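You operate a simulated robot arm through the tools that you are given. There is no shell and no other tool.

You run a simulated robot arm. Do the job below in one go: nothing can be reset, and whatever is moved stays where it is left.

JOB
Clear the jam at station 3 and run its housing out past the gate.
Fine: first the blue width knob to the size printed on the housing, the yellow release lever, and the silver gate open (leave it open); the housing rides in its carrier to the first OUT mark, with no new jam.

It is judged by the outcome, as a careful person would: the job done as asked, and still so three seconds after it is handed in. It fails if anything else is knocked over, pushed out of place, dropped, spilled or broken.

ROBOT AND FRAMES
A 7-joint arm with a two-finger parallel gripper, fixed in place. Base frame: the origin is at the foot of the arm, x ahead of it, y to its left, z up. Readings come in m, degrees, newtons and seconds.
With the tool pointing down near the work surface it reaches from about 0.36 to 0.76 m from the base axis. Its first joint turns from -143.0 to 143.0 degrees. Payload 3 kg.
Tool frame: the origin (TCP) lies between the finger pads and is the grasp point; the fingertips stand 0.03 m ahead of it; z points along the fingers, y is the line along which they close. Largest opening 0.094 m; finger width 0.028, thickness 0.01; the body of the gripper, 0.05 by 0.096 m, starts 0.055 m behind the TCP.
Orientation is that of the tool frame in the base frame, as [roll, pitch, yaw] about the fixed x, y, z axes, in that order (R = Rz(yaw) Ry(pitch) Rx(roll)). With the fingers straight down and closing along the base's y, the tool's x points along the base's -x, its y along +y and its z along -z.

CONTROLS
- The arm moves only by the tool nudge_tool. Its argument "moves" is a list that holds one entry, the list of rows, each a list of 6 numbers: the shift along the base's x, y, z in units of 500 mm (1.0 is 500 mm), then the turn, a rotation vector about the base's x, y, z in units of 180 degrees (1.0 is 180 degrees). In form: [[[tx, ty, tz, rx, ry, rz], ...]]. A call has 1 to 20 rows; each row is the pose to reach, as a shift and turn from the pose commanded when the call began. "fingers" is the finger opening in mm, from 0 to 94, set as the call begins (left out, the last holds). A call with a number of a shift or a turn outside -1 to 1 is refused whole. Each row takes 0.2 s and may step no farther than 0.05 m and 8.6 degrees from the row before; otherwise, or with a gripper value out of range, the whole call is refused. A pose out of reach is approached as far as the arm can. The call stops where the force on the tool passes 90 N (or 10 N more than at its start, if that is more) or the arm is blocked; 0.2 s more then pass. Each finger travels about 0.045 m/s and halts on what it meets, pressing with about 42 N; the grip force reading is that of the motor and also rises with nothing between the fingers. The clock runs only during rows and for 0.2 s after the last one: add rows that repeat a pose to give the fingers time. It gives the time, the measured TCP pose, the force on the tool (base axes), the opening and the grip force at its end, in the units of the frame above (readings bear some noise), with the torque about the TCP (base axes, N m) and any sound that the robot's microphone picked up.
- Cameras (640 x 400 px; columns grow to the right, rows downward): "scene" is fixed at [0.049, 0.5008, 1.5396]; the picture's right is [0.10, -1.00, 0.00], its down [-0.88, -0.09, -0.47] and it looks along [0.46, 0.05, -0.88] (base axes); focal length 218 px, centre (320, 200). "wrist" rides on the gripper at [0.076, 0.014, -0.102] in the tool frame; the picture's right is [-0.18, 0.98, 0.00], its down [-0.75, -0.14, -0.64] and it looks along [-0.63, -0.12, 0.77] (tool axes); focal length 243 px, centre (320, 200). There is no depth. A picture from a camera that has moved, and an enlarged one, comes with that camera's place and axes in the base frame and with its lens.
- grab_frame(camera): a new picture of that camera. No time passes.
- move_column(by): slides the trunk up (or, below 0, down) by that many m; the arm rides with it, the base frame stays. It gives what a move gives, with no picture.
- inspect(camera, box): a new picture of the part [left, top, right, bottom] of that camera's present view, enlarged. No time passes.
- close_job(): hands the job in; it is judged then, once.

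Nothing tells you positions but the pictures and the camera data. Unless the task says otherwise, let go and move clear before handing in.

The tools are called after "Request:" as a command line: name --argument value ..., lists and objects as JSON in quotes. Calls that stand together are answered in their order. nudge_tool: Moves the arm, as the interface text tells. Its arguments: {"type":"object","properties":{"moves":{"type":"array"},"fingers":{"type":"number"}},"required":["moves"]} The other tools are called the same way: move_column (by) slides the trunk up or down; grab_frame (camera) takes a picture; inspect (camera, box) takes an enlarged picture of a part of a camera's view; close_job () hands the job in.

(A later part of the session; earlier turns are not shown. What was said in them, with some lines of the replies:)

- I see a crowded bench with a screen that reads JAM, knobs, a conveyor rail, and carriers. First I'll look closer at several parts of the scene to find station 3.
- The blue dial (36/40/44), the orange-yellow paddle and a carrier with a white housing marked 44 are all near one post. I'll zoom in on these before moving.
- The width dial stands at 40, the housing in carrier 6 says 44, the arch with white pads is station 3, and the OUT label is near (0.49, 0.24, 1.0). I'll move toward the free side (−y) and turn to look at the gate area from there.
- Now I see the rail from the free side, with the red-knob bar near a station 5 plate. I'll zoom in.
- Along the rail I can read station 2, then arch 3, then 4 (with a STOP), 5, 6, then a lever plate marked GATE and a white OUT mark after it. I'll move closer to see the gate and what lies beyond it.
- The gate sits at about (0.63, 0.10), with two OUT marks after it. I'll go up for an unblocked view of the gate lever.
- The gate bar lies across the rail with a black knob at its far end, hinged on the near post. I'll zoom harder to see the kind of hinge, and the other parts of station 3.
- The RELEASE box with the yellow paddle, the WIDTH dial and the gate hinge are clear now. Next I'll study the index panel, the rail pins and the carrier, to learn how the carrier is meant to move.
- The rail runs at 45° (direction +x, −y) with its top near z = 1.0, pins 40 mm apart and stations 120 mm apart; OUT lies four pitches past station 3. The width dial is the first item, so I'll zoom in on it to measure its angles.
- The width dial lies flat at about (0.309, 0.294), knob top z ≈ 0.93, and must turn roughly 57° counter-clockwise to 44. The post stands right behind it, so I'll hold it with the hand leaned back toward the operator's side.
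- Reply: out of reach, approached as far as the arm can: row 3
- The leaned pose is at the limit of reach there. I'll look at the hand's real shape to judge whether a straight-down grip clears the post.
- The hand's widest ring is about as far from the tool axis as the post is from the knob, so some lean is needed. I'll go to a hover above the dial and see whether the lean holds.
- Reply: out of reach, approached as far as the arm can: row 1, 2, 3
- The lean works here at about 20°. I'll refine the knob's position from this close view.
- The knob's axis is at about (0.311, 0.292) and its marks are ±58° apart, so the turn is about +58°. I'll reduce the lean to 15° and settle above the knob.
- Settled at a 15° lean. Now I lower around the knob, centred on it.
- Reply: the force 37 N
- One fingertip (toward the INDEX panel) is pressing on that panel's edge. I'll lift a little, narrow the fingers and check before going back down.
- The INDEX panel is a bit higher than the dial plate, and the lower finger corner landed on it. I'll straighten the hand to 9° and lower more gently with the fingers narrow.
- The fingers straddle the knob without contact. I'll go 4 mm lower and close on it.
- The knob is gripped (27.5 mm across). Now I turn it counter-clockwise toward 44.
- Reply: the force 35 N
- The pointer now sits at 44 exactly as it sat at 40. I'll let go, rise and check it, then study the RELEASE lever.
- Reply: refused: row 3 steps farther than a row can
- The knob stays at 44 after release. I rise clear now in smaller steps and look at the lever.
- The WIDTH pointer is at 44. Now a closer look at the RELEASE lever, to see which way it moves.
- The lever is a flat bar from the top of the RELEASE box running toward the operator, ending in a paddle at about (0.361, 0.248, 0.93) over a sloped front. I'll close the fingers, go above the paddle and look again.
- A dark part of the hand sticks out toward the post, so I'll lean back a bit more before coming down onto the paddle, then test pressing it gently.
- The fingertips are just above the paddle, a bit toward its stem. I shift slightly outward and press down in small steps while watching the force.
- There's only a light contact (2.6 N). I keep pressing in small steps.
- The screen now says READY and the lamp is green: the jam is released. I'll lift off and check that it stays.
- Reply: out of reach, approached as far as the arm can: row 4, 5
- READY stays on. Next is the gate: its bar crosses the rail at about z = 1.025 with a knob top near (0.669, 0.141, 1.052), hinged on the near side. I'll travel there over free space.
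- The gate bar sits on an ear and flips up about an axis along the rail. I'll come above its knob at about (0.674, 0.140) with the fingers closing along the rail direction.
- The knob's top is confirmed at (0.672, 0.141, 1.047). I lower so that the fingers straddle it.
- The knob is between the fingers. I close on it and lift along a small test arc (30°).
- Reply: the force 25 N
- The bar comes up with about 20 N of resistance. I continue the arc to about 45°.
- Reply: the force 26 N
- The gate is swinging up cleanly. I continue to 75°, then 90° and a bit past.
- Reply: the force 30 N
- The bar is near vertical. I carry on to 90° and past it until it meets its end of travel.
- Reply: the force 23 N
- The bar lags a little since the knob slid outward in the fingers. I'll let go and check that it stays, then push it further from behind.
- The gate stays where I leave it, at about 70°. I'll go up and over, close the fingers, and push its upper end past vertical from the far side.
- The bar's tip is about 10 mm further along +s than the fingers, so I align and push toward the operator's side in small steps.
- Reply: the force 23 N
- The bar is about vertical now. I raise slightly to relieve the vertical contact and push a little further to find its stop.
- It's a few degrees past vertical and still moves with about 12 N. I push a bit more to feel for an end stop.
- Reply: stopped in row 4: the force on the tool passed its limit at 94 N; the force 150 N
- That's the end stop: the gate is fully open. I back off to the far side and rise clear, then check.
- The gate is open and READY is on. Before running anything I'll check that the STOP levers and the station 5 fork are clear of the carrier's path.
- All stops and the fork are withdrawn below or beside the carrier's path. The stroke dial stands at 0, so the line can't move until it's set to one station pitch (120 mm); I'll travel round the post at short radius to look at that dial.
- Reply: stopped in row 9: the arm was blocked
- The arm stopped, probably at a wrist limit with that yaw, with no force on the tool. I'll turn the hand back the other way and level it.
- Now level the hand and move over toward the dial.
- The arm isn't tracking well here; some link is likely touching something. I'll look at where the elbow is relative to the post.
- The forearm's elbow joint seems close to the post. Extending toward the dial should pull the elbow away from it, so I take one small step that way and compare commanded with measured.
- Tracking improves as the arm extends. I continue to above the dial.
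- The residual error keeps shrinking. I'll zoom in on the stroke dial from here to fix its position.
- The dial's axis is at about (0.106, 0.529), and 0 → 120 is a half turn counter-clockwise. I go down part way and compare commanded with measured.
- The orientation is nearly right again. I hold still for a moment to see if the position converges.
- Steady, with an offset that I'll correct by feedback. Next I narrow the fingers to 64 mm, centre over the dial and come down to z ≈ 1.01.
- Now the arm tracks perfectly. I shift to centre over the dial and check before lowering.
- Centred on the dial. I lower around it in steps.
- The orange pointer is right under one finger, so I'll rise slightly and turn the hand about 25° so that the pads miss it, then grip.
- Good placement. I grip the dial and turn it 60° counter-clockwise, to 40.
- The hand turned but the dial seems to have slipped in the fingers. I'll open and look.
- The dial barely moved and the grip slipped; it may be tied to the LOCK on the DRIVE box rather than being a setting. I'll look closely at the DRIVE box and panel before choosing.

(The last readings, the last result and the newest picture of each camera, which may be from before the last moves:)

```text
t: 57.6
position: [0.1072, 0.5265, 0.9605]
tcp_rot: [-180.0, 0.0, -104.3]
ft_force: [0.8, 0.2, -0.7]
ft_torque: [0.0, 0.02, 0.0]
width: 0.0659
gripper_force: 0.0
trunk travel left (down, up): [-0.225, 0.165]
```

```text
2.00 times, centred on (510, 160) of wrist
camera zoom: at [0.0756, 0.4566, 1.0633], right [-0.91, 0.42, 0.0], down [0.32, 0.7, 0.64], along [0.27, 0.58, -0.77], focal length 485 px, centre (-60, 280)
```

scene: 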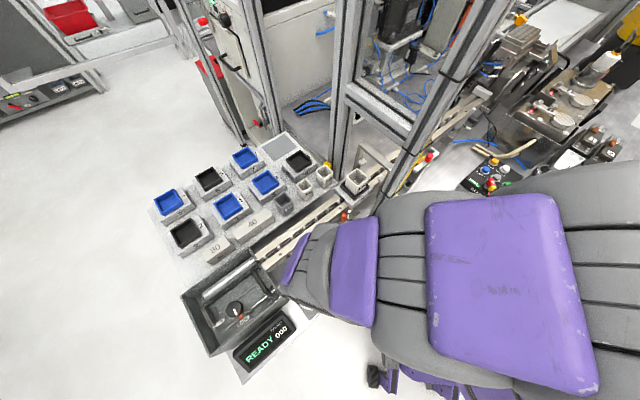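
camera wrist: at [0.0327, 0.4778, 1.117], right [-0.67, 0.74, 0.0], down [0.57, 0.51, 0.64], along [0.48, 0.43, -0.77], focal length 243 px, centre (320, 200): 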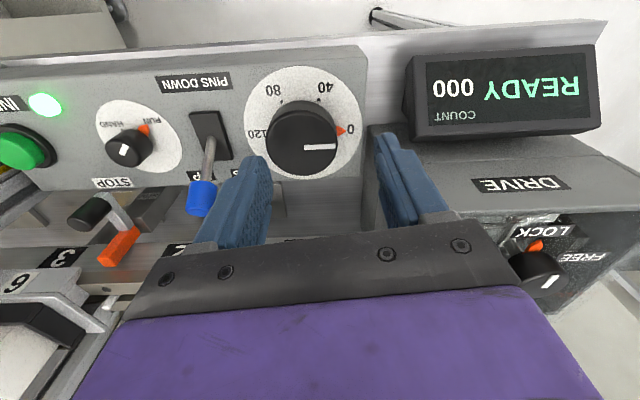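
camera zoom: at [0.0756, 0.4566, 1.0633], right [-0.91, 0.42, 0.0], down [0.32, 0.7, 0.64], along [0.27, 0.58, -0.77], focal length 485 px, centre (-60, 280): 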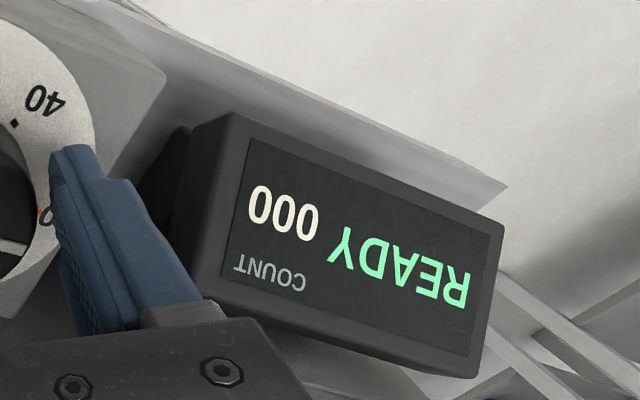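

The DRIVE box holds a "120" stroke block, so the index stroke is already 120 mm and the big dial is just a locked hand wheel. I'll leave it; first I rise and check that it still points to 0.

Request:
nudge_tool --moves '[[[0, 0, 0.05, 0, 0, 0], [0, 0, 0.1, 0, 0, 0], [0, -0.02, 0.17, 0, 0, 0]]]'

Request:
inspect --camera "wrist" --box '[220, 40, 440, 220]'

Request:
grab_frame --camera "wrist"

Request:
grab_frame --camera "scene"

```text
t: 58.4
position: [0.1066, 0.5157, 1.0462]
tcp_rot: [-179.9, 0.2, -104.2]
ft_force: [0.1, 0.1, 0.6]
ft_torque: [0.02, 0.0, 0.0]
width: 0.066
gripper_force: 0.1
trunk travel left (down, up): [-0.225, 0.165]
```

```text
2.22 times, centred on (330, 130) of wrist
camera zoom: at [0.0755, 0.4457, 1.1489], right [-0.91, 0.42, 0.0], down [0.32, 0.69, 0.64], along [0.27, 0.58, -0.77], focal length 539 px, centre (298, 356)
```

zoom: 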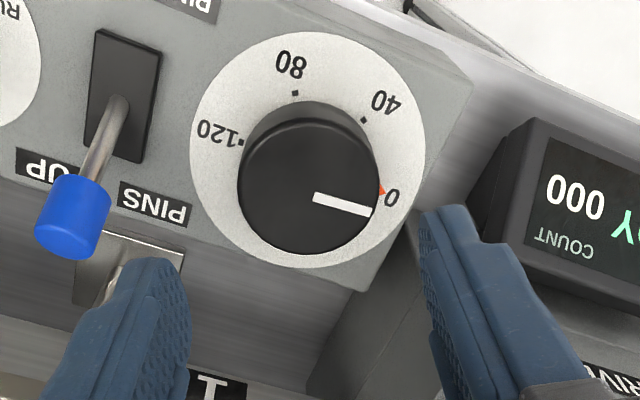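

```text
taken
camera wrist: at [0.0755, 0.4457, 1.1489], right [-0.91, 0.42, 0.0], down [0.32, 0.69, 0.64], along [0.27, 0.58, -0.77], focal length 243 px, centre (320, 200)
```

wrist: 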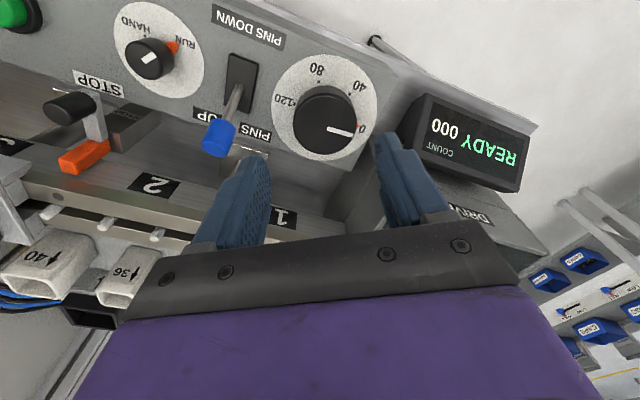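

```text
taken
```

scene: 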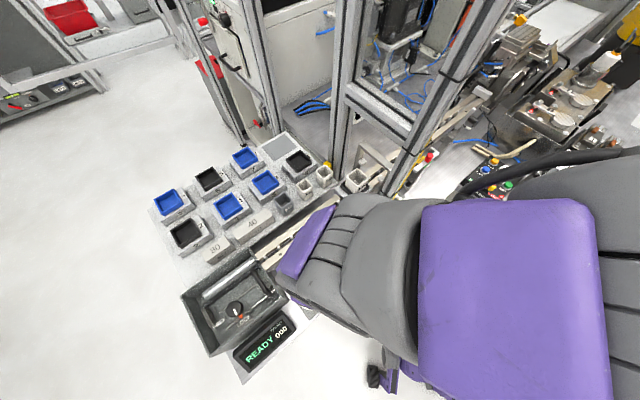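

The dial still points at 0. Now to the INDEX button at about (0.281, 0.354, 0.93): I close the fingers and travel there on the operator's side, keeping away from the post.

Request:
nudge_tool --moves '[[[0.02, -0.04, 0.06, 0, 0, -0.02], [0.06, -0.09, 0.12, 0, 0, -0.05], [0.1, -0.14, 0.148, 0, 0, -0.08], [0.14, -0.19, 0.148, 0, 0, -0.11], [0.18, -0.24, 0.148, 0, 0, -0.14], [0.22, -0.28, 0.148, 0, 0, -0.171], [0.247, -0.311, 0.148, 0, 0, -0.171]]]' --fingers 0

Request:
grab_frame --camera "wrist"

Request:
grab_frame --camera "scene"

```text
t: 60.0
position: [0.2323, 0.3618, 1.1202]
tcp_rot: [-180.0, 0.0, -134.9]
ft_force: [-1.3, 0.0, -0.4]
ft_torque: [0.01, 0.01, 0.02]
width: 0.0
gripper_force: 32.6
trunk travel left (down, up): [-0.225, 0.165]
```

```text
taken
camera wrist: at [0.1691, 0.3178, 1.2229], right [-0.57, 0.82, 0.0], down [0.63, 0.43, 0.64], along [0.53, 0.36, -0.77], focal length 243 px, centre (320, 200)
```

wrist: 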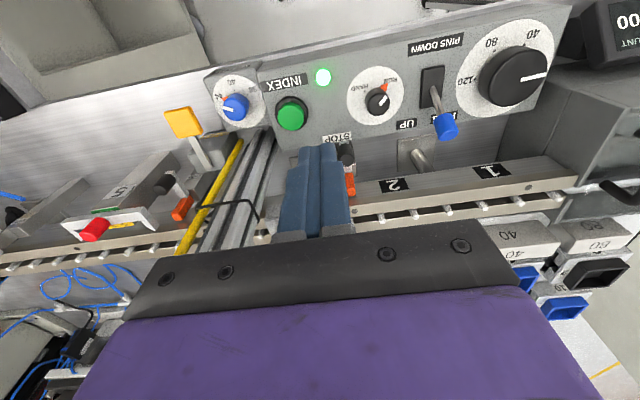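

```text
taken
```

scene: 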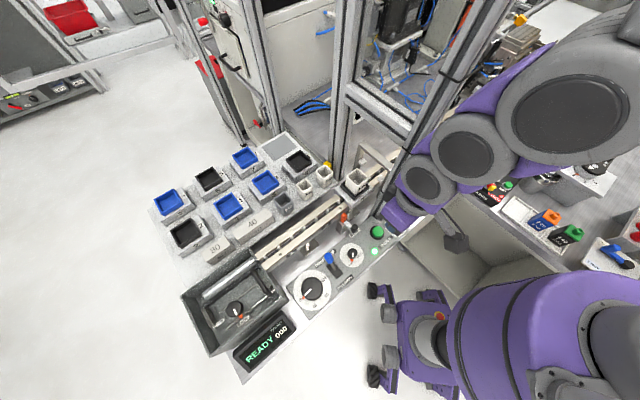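

Tracking is good. I check the dial's pointer and the INDEX button from here.

Request:
inspect --camera "scene" --box '[290, 210, 410, 310]'

Request:
inspect --camera "wrist" --box '[240, 60, 380, 180]'

Request:
inspect --camera "scene" --box '[340, 130, 460, 250]'

```text
4.00 times, centred on (350, 260) of scene
camera zoom: at [0.049, 0.5008, 1.5396], right [0.1, -1.0, 0.0], down [-0.88, -0.09, -0.47], along [0.46, 0.05, -0.88], focal length 872 px, centre (200, -40)
```

zoom: 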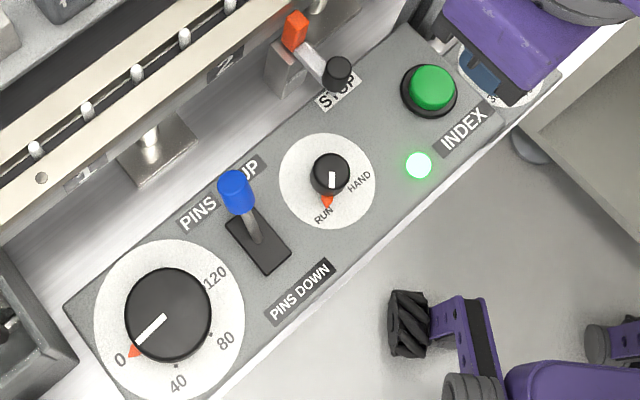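

```text
3.33 times, centred on (310, 120) of wrist
camera zoom: at [0.1691, 0.3178, 1.2229], right [-0.57, 0.82, 0.0], down [0.63, 0.43, 0.64], along [0.53, 0.36, -0.77], focal length 809 px, centre (353, 467)
```

zoom: 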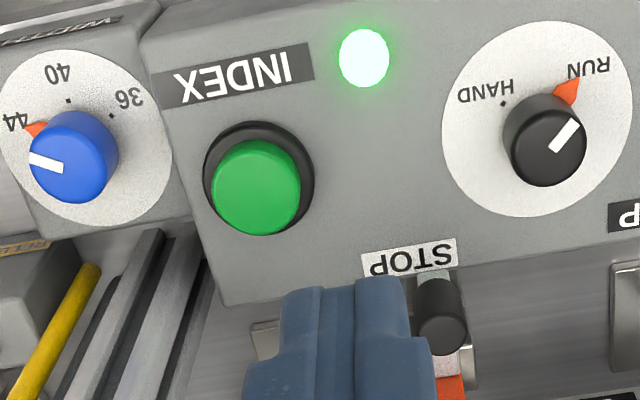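

```text
3.33 times, centred on (400, 190) of scene
camera zoom: at [0.049, 0.5008, 1.5396], right [0.1, -1.0, 0.0], down [-0.88, -0.09, -0.47], along [0.46, 0.05, -0.88], focal length 727 px, centre (53, 233)
```

zoom: 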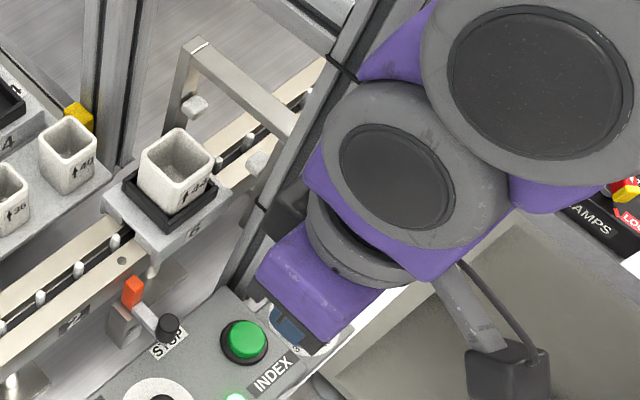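

The pins look shifted by a few millimetres compared with before. I'll compare the same view as earlier.

Request:
inspect --camera "scene" --box '[330, 130, 430, 230]'

Request:
inspect --camera "scene" --box '[240, 190, 340, 270]'

Request:
inspect --camera "scene" --box '[180, 245, 300, 345]'

```text
4.00 times, centred on (380, 180) of scene
camera zoom: at [0.049, 0.5008, 1.5396], right [0.1, -1.0, 0.0], down [-0.88, -0.09, -0.47], along [0.46, 0.05, -0.88], focal length 872 px, centre (80, 280)
```

zoom: 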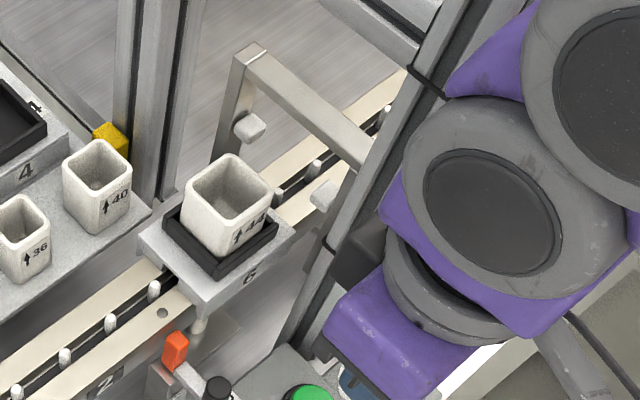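

```text
5.00 times, centred on (290, 230) of scene
camera zoom: at [0.049, 0.5008, 1.5396], right [0.1, -1.0, 0.0], down [-0.88, -0.09, -0.47], along [0.46, 0.05, -0.88], focal length 1090 px, centre (470, 50)
```

zoom: 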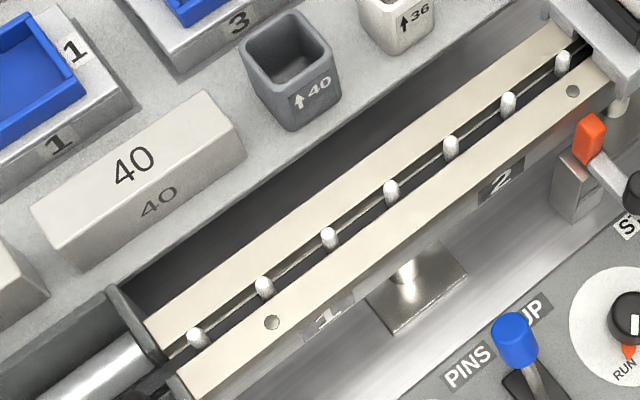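

```text
4.00 times, centred on (240, 295) of scene
camera zoom: at [0.049, 0.5008, 1.5396], right [0.1, -1.0, 0.0], down [-0.88, -0.09, -0.47], along [0.46, 0.05, -0.88], focal length 872 px, centre (640, -180)
```

zoom: 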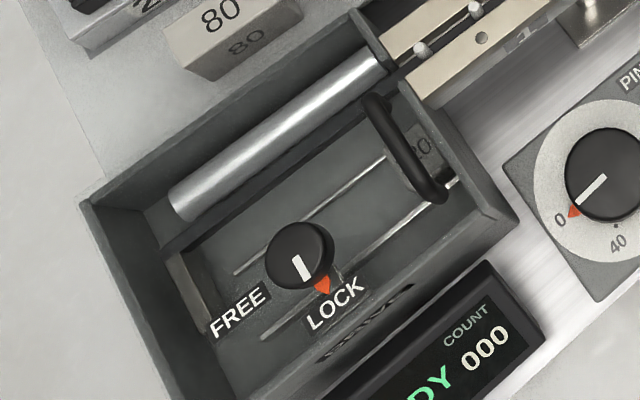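

The pins moved about 2.5 mm with the wheel while the carrier stayed put, so the big dial really is a hand wheel; I'll leave it and use INDEX in RUN mode. I lean the hand back and come over the INDEX button.

Request:
nudge_tool --moves '[[[0.0, 0, -0.05, 0.02, -0.02, 0], [0.02, -0.01, -0.1, 0.04, -0.04, 0], [0.05, -0.015, -0.15, 0.0589, -0.0589, 0], [0.08, -0.015, -0.2, 0.0589, -0.0589, 0], [0.0974, -0.0136, -0.26, 0.0589, -0.0589, 0], [0.0974, -0.0136, -0.26, 0.0589, -0.0589, 0]]]'

Request:
inspect --camera "wrist" --box '[240, 60, 400, 200]'

Request:
inspect --camera "scene" --box '[340, 130, 460, 250]'

```text
t: 61.4
position: [0.2806, 0.3559, 0.99]
tcp_rot: [179.9, 15.0, -134.9]
ft_force: [0.1, 0.4, -0.2]
ft_torque: [-0.04, 0.0, 0.02]
width: 0.0002
gripper_force: 32.5
trunk travel left (down, up): [-0.225, 0.165]
```

```text
2.86 times, centred on (320, 130) of wrist
camera zoom: at [0.1994, 0.2951, 1.0695], right [-0.57, 0.82, 0.05], down [0.5, 0.3, 0.82], along [0.65, 0.49, -0.58], focal length 693 px, centre (320, 400)
```

zoom: 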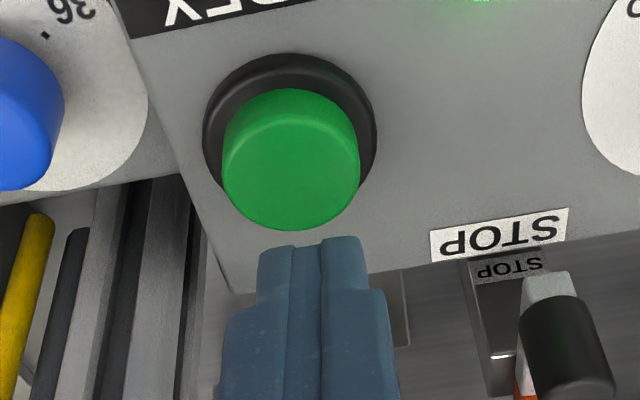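

```text
3.33 times, centred on (400, 190) of scene
camera zoom: at [0.049, 0.5008, 1.5396], right [0.1, -1.0, 0.0], down [-0.88, -0.09, -0.47], along [0.46, 0.05, -0.88], focal length 727 px, centre (53, 233)
```

zoom: 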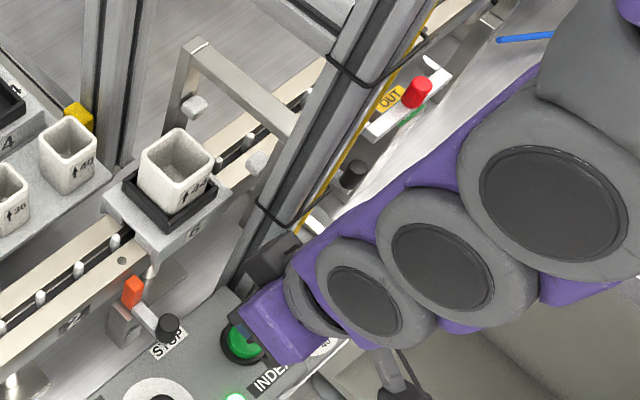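

The fingertips are over the green button. I press it straight down in small steps and come back up.

Request:
nudge_tool --moves '[[[0, -0.006, -0.025, 0, 0, 0], [0, -0.006, -0.045, 0, 0, 0], [0, -0.006, -0.053, 0, 0, 0], [0, -0.006, -0.06, 0, 0, 0], [0, -0.006, -0.066, 0, 0, 0]]]'

Request:
inspect --camera "wrist" --box '[240, 60, 400, 200]'

Request:
inspect --camera "scene" --box '[220, 130, 460, 380]'

```text
t: 62.6
position: [0.2798, 0.3526, 0.9589]
tcp_rot: [179.9, 15.1, -135.0]
ft_force: [-2.6, 1.0, 29.7]
ft_torque: [-0.11, 0.2, 0.03]
width: 0.0
gripper_force: 33.1
trunk travel left (down, up): [-0.225, 0.165]
heard: click
```

```text
2.86 times, centred on (320, 130) of wrist
camera zoom: at [0.1995, 0.2911, 1.0376], right [-0.57, 0.82, 0.05], down [0.49, 0.3, 0.82], along [0.66, 0.49, -0.57], focal length 693 px, centre (320, 400)
```

zoom: 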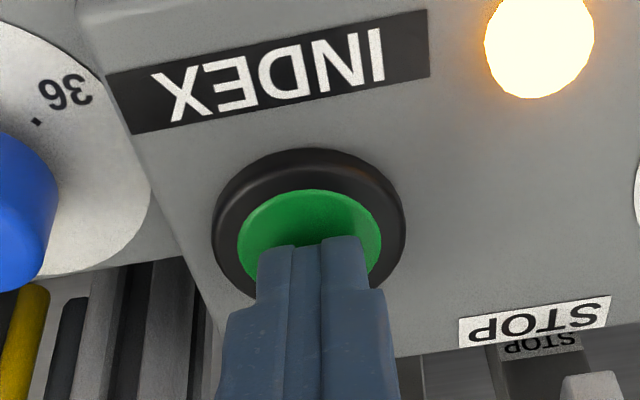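

```text
1.60 times, centred on (340, 255) of scene
camera zoom: at [0.049, 0.5008, 1.5396], right [0.1, -1.0, 0.0], down [-0.88, -0.09, -0.47], along [0.46, 0.05, -0.88], focal length 349 px, centre (288, 112)
```

zoom: 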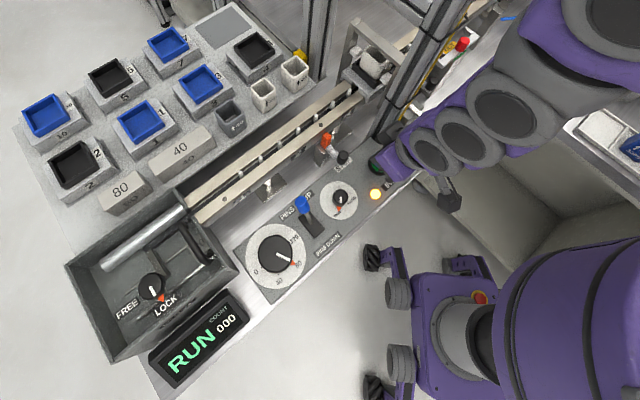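

Click heard, the screen shows RUN and the carrier is moving through the arch. I lift off the button and wait for the cycle to end.

Request:
nudge_tool --moves '[[[0, 0, 0.03, 0, 0, 0], [0, 0, 0.05, 0, 0, 0], [0, 0, 0.05, 0, 0, 0], [0, 0, 0.05, 0, 0, 0], [0, 0, 0.05, 0, 0, 0], [0, 0, 0.05, 0, 0, 0], [0, 0, 0.05, 0, 0, 0], [0, 0, 0.05, 0, 0, 0], [0, 0, 0.05, 0, 0, 0], [0, 0, 0.05, 0, 0, 0], [0, 0, 0.05, 0, 0, 0], [0, 0, 0.05, 0, 0, 0]]]'

Request:
inspect --camera "scene" --box '[220, 130, 460, 380]'

Request:
inspect --camera "scene" --box '[330, 100, 470, 210]'

```text
t: 65.2
position: [0.2798, 0.352, 0.98]
tcp_rot: [180.0, 15.1, -135.0]
ft_force: [0.0, 0.0, -0.7]
ft_torque: [0.01, -0.05, 0.0]
width: 0.0
gripper_force: 33.5
trunk travel left (down, up): [-0.225, 0.165]
```

```text
1.60 times, centred on (340, 255) of scene
camera zoom: at [0.049, 0.5008, 1.5396], right [0.1, -1.0, 0.0], down [-0.88, -0.09, -0.47], along [0.46, 0.05, -0.88], focal length 349 px, centre (288, 112)
```

zoom: 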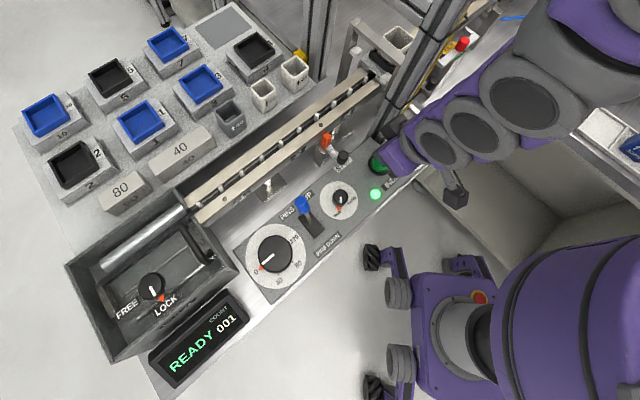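

```text
3.64 times, centred on (400, 155) of scene
camera zoom: at [0.049, 0.5008, 1.5396], right [0.1, -1.0, 0.0], down [-0.88, -0.09, -0.47], along [0.46, 0.05, -0.88], focal length 793 px, centre (29, 364)
```

zoom: 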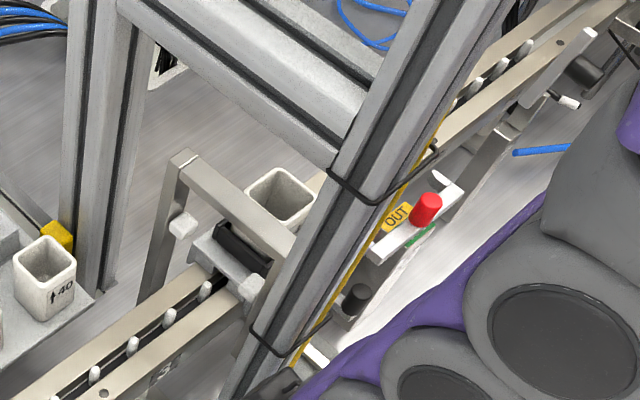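

One cycle done: READY, COUNT 001, and the carrier is now at station 4. I look closely to see that the housing sits properly.

Request:
inspect --camera "scene" --box '[365, 130, 425, 180]'

Request:
inspect --camera "wrist" --box '[0, 60, 320, 300]'

```text
8.00 times, centred on (395, 155) of scene
camera zoom: at [0.049, 0.5008, 1.5396], right [0.1, -1.0, 0.0], down [-0.88, -0.09, -0.47], along [0.46, 0.05, -0.88], focal length 1744 px, centre (-280, 560)
```

zoom: 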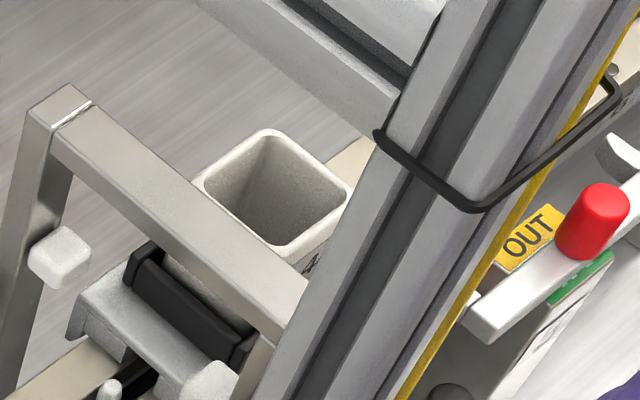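

```text
1.67 times, centred on (160, 180) of wrist
camera zoom: at [0.1996, 0.2919, 1.0611], right [-0.57, 0.82, 0.05], down [0.5, 0.3, 0.81], along [0.65, 0.49, -0.58], focal length 404 px, centre (587, 233)
```

zoom: 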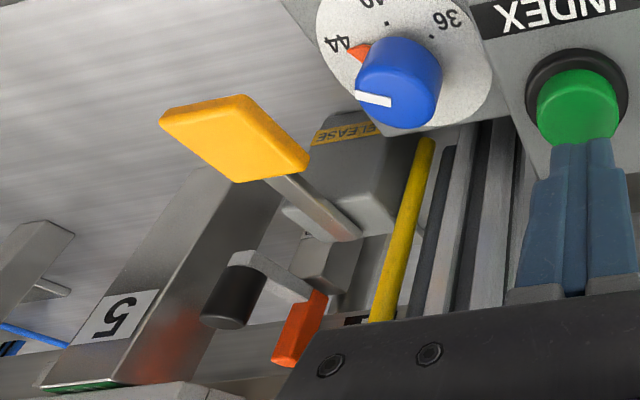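

The housing stands upright in its cradle. I press INDEX a second time and wait out the cycle.

Request:
nudge_tool --moves '[[[0, 0, -0.025, 0, 0, 0], [0, 0, -0.038, 0, 0, 0], [0, 0, -0.046, 0, 0, 0], [0, 0, -0.05, 0, 0, 0], [0, 0, -0.025, 0, 0, 0], [0, 0, 0, 0, 0, 0], [0, 0, 0, 0, 0, 0], [0, 0, 0, 0, 0, 0], [0, 0, 0, 0, 0, 0], [0, 0, 0, 0, 0, 0], [0, 0, 0, 0, 0, 0], [0, 0, 0, 0, 0, 0], [0, 0, 0, 0, 0, 0], [0, 0, 0, 0, 0, 0], [0, 0, 0, 0, 0, 0], [0, 0, 0, 0, 0, 0], [0, 0, 0, 0, 0, 0], [0, 0, 0, 0, 0, 0]]]'

Request:
inspect --camera "scene" --box '[220, 130, 460, 380]'

Request:
inspect --camera "scene" --box '[360, 80, 500, 190]'

```text
t: 69.0
position: [0.2793, 0.3513, 0.9823]
tcp_rot: [-180.0, 15.0, -135.0]
ft_force: [0.5, 0.0, 0.3]
ft_torque: [0.0, 0.0, 0.03]
width: 0.0
gripper_force: 33.1
trunk travel left (down, up): [-0.225, 0.165]
heard: click
```

```text
1.60 times, centred on (340, 255) of scene
camera zoom: at [0.049, 0.5008, 1.5396], right [0.1, -1.0, 0.0], down [-0.88, -0.09, -0.47], along [0.46, 0.05, -0.88], focal length 349 px, centre (288, 112)
```

zoom: 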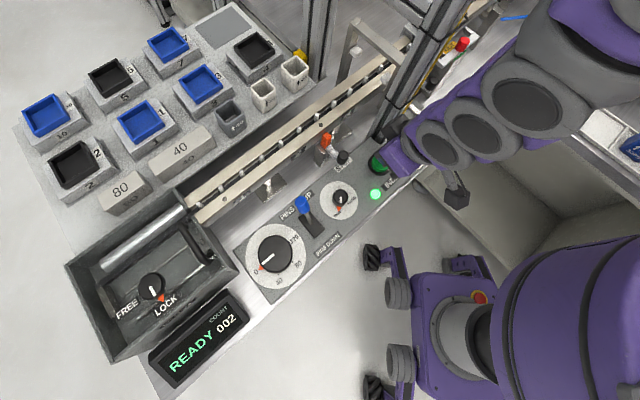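

```text
3.64 times, centred on (430, 135) of scene
camera zoom: at [0.049, 0.5008, 1.5396], right [0.1, -1.0, 0.0], down [-0.88, -0.09, -0.47], along [0.46, 0.05, -0.88], focal length 793 px, centre (-80, 436)
```

zoom: 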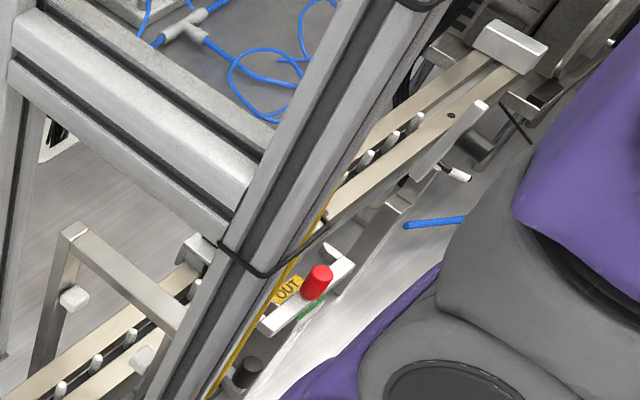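

COUNT 002, READY; the carrier is at station 5, hidden behind the post. Third press.

Request:
nudge_tool --moves '[[[0, 0, -0.025, 0, 0, 0], [0, 0, -0.038, 0, 0, 0], [0, 0, -0.046, 0, 0, 0], [0, 0, -0.05, 0, 0, 0], [0, 0, -0.025, 0, 0, 0], [0, 0, 0, 0, 0, 0], [0, 0, 0, 0, 0, 0], [0, 0, 0, 0, 0, 0], [0, 0, 0, 0, 0, 0], [0, 0, 0, 0, 0, 0], [0, 0, 0, 0, 0, 0], [0, 0, 0, 0, 0, 0], [0, 0, 0, 0, 0, 0], [0, 0, 0, 0, 0, 0], [0, 0, 0, 0, 0, 0], [0, 0, 0, 0, 0, 0], [0, 0, 0, 0, 0, 0], [0, 0, 0, 0, 0, 0]]]'

Request:
inspect --camera "scene" --box '[220, 240, 400, 380]'

Request:
inspect --camera "scene" --box '[400, 70, 510, 170]'

```text
t: 72.8
position: [0.2793, 0.3515, 0.9807]
tcp_rot: [180.0, 15.1, -135.0]
ft_force: [-0.1, -0.5, 0.3]
ft_torque: [-0.01, -0.03, -0.01]
width: 0.0
gripper_force: 33.0
trunk travel left (down, up): [-0.225, 0.165]
heard: click
```

```text
2.86 times, centred on (310, 310) of scene
camera zoom: at [0.049, 0.5008, 1.5396], right [0.1, -1.0, 0.0], down [-0.88, -0.09, -0.47], along [0.46, 0.05, -0.88], focal length 623 px, centre (349, -114)
```

zoom: 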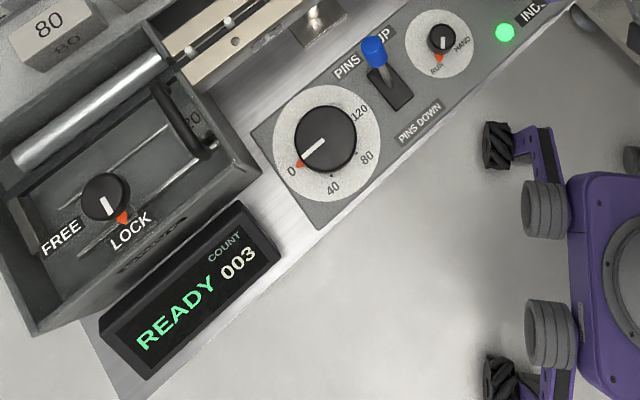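

```text
4.00 times, centred on (455, 120) of scene
camera zoom: at [0.049, 0.5008, 1.5396], right [0.1, -1.0, 0.0], down [-0.88, -0.09, -0.47], along [0.46, 0.05, -0.88], focal length 872 px, centre (-220, 520)
```

zoom: 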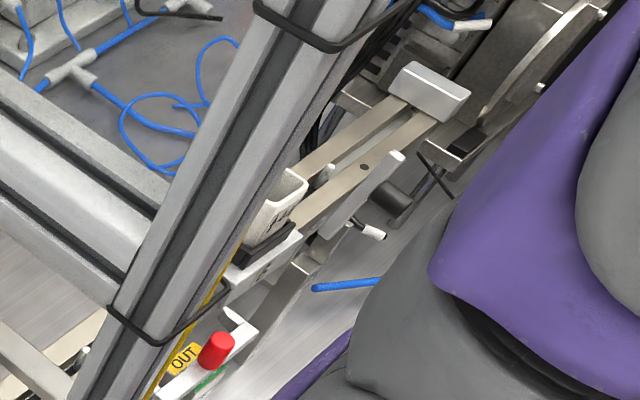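

COUNT 003, READY; the carrier with its housing is at station 6, just before the open gate. One more press takes it to the first OUT mark.

Request:
nudge_tool --moves '[[[0, 0, -0.025, 0, 0, 0], [0, 0, -0.038, 0, 0, 0], [0, 0, -0.046, 0, 0, 0], [0, 0, -0.05, 0, 0, 0], [0, 0, -0.025, 0, 0, 0], [0, 0, 0, 0, 0, 0], [0, 0, 0, 0, 0, 0], [0, 0, 0, 0, 0, 0], [0, 0, 0, 0, 0, 0], [0, 0, 0, 0, 0, 0], [0, 0, 0, 0, 0, 0], [0, 0, 0, 0, 0, 0], [0, 0, 0, 0, 0, 0], [0, 0, 0, 0, 0, 0], [0, 0, 0, 0, 0, 0], [0, 0, 0, 0, 0, 0], [0, 0, 0, 0, 0, 0], [0, 0, 0, 0, 0, 0]]]'

Request:
inspect --camera "scene" --box '[220, 240, 400, 380]'

Request:
inspect --camera "scene" --box '[430, 70, 520, 150]'

```text
t: 76.6
position: [0.2805, 0.3529, 0.9809]
tcp_rot: [-179.9, 15.0, -135.0]
ft_force: [0.1, -0.4, -0.4]
ft_torque: [0.03, 0.02, 0.02]
width: 0.0
gripper_force: 33.3
trunk travel left (down, up): [-0.225, 0.165]
heard: click
```

```text
2.86 times, centred on (310, 310) of scene
camera zoom: at [0.049, 0.5008, 1.5396], right [0.1, -1.0, 0.0], down [-0.88, -0.09, -0.47], along [0.46, 0.05, -0.88], focal length 623 px, centre (349, -114)
```

zoom: 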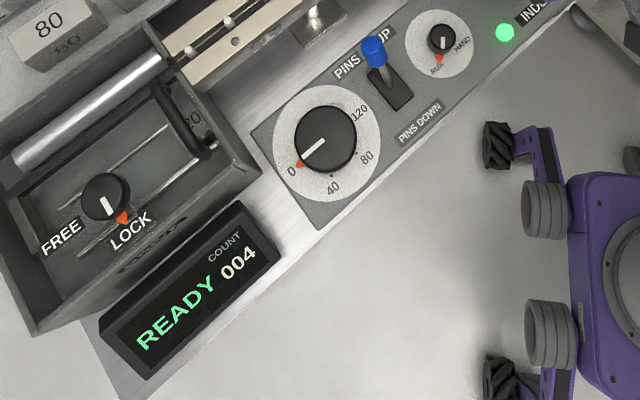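

```text
5.00 times, centred on (475, 110) of scene
camera zoom: at [0.049, 0.5008, 1.5396], right [0.1, -1.0, 0.0], down [-0.88, -0.09, -0.47], along [0.46, 0.05, -0.88], focal length 1090 px, centre (-455, 650)
```

zoom: 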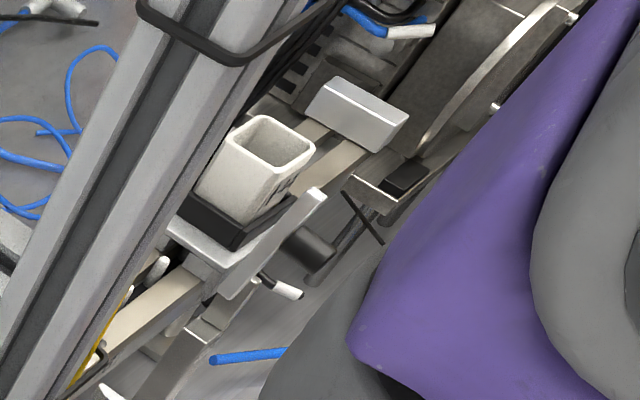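

COUNT 004, READY, no jam: the carrier with its housing is past the gate. I back away from the button and go to a viewpoint where I can check it against the OUT mark.

Request:
nudge_tool --moves '[[[-0.02, -0.02, 0.06, -0.015, 0.015, 0], [-0.045, -0.045, 0.12, -0.035, 0.035, 0], [-0.06, -0.08, 0.18, -0.0589, 0.0589, 0], [-0.02, -0.15, 0.22, -0.0589, 0.0589, 0], [0.03, -0.21, 0.26, -0.0589, 0.0589, 0], [0.08, -0.28, 0.28, -0.0589, 0.0589, 0], [0.11, -0.36, 0.3, -0.0589, 0.0589, 0], [0.14, -0.44, 0.32, -0.0589, 0.0589, 0], [0.18, -0.52, 0.36, -0.0589, 0.0589, 0], [0.22, -0.6, 0.42, -0.0589, 0.0589, 0]]]'

Request:
grab_frame --camera "wrist"

Request:
grab_frame --camera "scene"

```text
refused: row 10 steps farther than a row can; nothing moved
```

```text
taken
camera wrist: at [0.1999, 0.2925, 1.0608], right [-0.57, 0.82, 0.05], down [0.5, 0.3, 0.81], along [0.65, 0.49, -0.58], focal length 243 px, centre (320, 200)
```

wrist: 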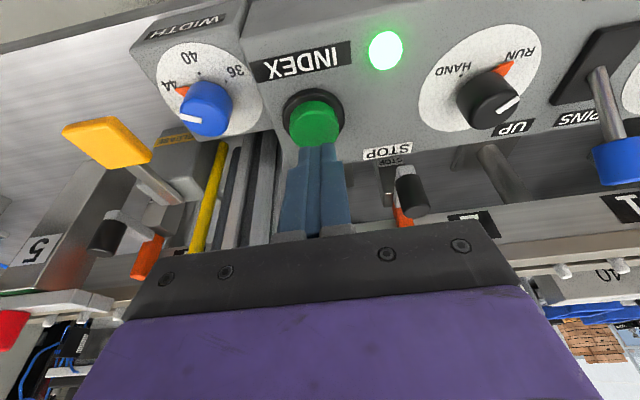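

```text
taken
```

scene: 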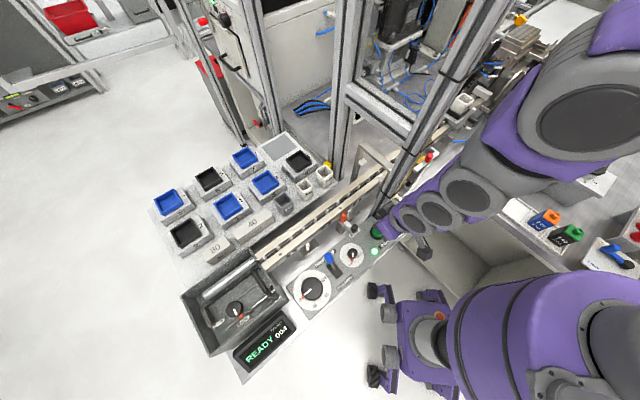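

The call was refused for one long step and nothing moved; the fingers are just above the INDEX button. I repeat the retreat with smaller steps.

Request:
nudge_tool --moves '[[[-0.01, -0.01, 0.06, -0.01, 0.01, 0], [-0.03, -0.03, 0.12, -0.025, 0.025, 0], [-0.05, -0.06, 0.18, -0.045, 0.045, 0], [-0.04, -0.11, 0.21, -0.0589, 0.0589, 0], [-0.0, -0.17, 0.23, -0.0589, 0.0589, 0], [0.04, -0.23, 0.26, -0.0589, 0.0589, 0], [0.08, -0.29, 0.28, -0.0589, 0.0589, 0], [0.11, -0.36, 0.3, -0.0589, 0.0589, 0], [0.14, -0.43, 0.32, -0.0589, 0.0589, 0], [0.16, -0.5, 0.36, -0.0589, 0.0589, 0], [0.18, -0.57, 0.4, -0.0589, 0.0589, 0], [0.21, -0.62, 0.44, -0.0589, 0.0589, 0], [0.24, -0.66, 0.49, -0.0589, 0.0589, 0]]]'

Request:
grab_frame --camera "wrist"

Request:
grab_frame --camera "scene"

```text
t: 79.4
position: [0.3998, 0.0209, 1.2276]
tcp_rot: [-180.0, 0.0, -135.0]
ft_force: [-0.3, -0.4, 0.8]
ft_torque: [0.02, 0.01, 0.03]
width: 0.0
gripper_force: 32.8
trunk travel left (down, up): [-0.225, 0.165]
```

```text
taken
camera wrist: at [0.3369, -0.0231, 1.3302], right [-0.57, 0.82, 0.0], down [0.63, 0.43, 0.64], along [0.53, 0.36, -0.77], focal length 243 px, centre (320, 200)
```

wrist: 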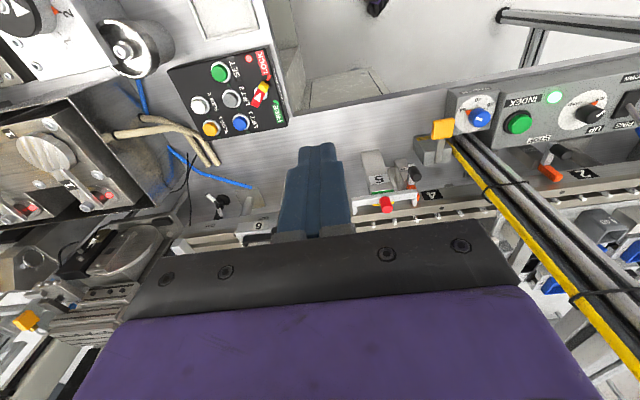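

```text
taken
```

scene: 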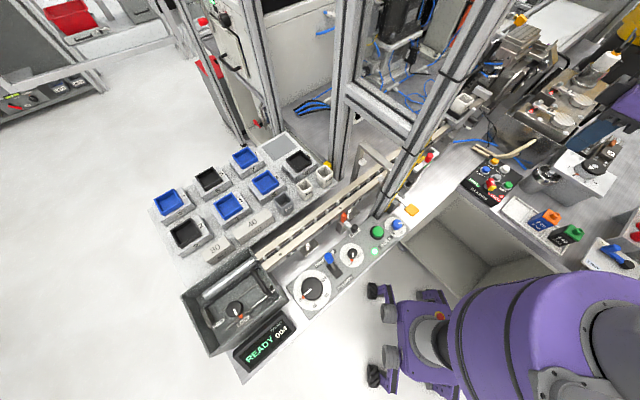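

I shift to a better viewpoint with the fingers open.

Request:
nudge_tool --moves '[[[0.04, -0.05, 0.05, 0, 0, 0], [0.08, -0.1, 0.1, 0, 0, 0], [0.12, -0.15, 0.15, 0, 0, 0], [0.16, -0.2, 0.19, 0, 0, 0], [0.16, -0.2, 0.19, 0, 0, 0], [0.16, -0.2, 0.19, 0, 0, 0]]]' --fingers 94

Request:
grab_frame --camera "wrist"

Request:
inspect --camera "wrist" --box '[240, 110, 400, 230]'

Request:
inspect --camera "scene" --box '[430, 70, 520, 150]'

```text
t: 80.8
position: [0.481, -0.0805, 1.3232]
tcp_rot: [179.9, 0.0, -135.0]
ft_force: [0.7, 0.2, 0.6]
ft_torque: [0.04, 0.01, 0.0]
width: 0.0941
gripper_force: 0.0
trunk travel left (down, up): [-0.225, 0.165]
```

```text
taken
camera wrist: at [0.4179, -0.1249, 1.4261], right [-0.57, 0.82, 0.0], down [0.63, 0.43, 0.64], along [0.53, 0.36, -0.77], focal length 243 px, centre (320, 200)
```

wrist: 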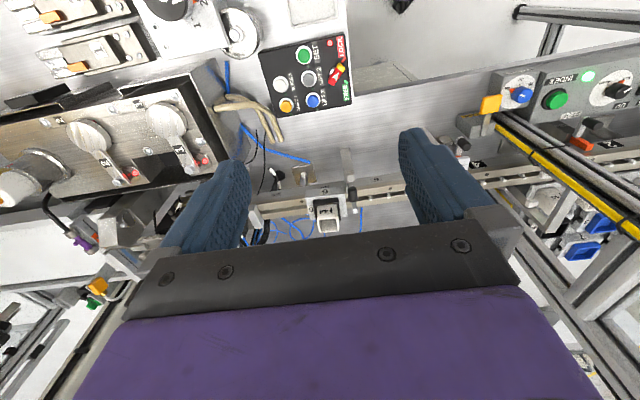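

```text
3.33 times, centred on (320, 170) of wrist
camera zoom: at [0.4179, -0.1249, 1.4261], right [-0.57, 0.82, 0.0], down [0.63, 0.43, 0.64], along [0.53, 0.36, -0.77], focal length 809 px, centre (320, 300)
```

zoom: 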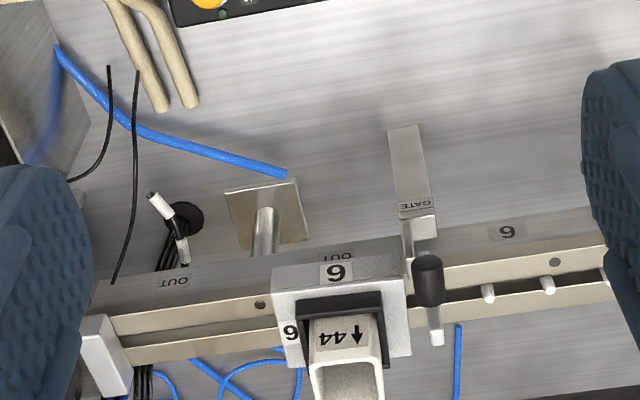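

```text
5.00 times, centred on (475, 110) of scene
camera zoom: at [0.049, 0.5008, 1.5396], right [0.1, -1.0, 0.0], down [-0.88, -0.09, -0.47], along [0.46, 0.05, -0.88], focal length 1090 px, centre (-455, 650)
```

zoom: 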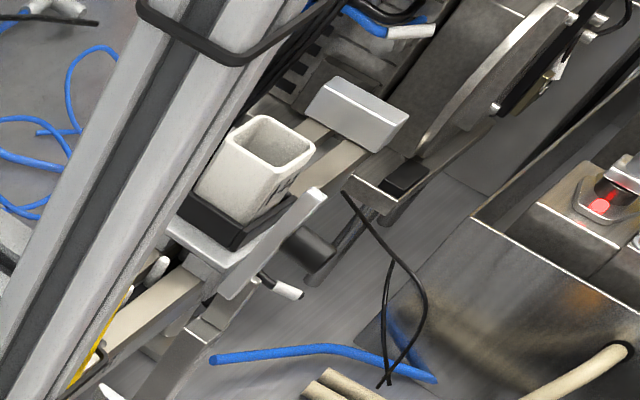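

Carrier 6 with its 44 housing stands right at the first OUT mark, past the open gate. The WIDTH dial reads 44, the screen says READY 004 with no jam, and the arm is clear, so I hand the job in.

Request:
close_job

```text
The job is handed in.
```

The jam at station 3 is cleared, and the 44 housing is past the gate, standing in its carrier (no. 6) at the first OUT mark. I've handed the job in.

- **Width knob:** turned from 40 to 44, the size printed on the housing.
- **Release lever:** pressed down. The screen changed from JAM to READY and the lamp turned green.
- **Silver gate:** swung up until it met its stop, and left open.
- **Run:** four presses of INDEX in RUN mode, one station each. No new jam, and the screen now shows READY 004.

**Extra contact:** before using INDEX, I tried to turn the large 0–120 dial, thinking it set the stroke. It slipped in the fingers but moved the rail pins about 2.5 mm; the carrier did not move. The first INDEX cycle brought the dial back to 0.

The arm also stalled once near the post while moving between controls. No contact showed on the tool. I couldn't see whether a part of the arm touched the post or a joint had reached its limit, but nothing looked moved afterwards.
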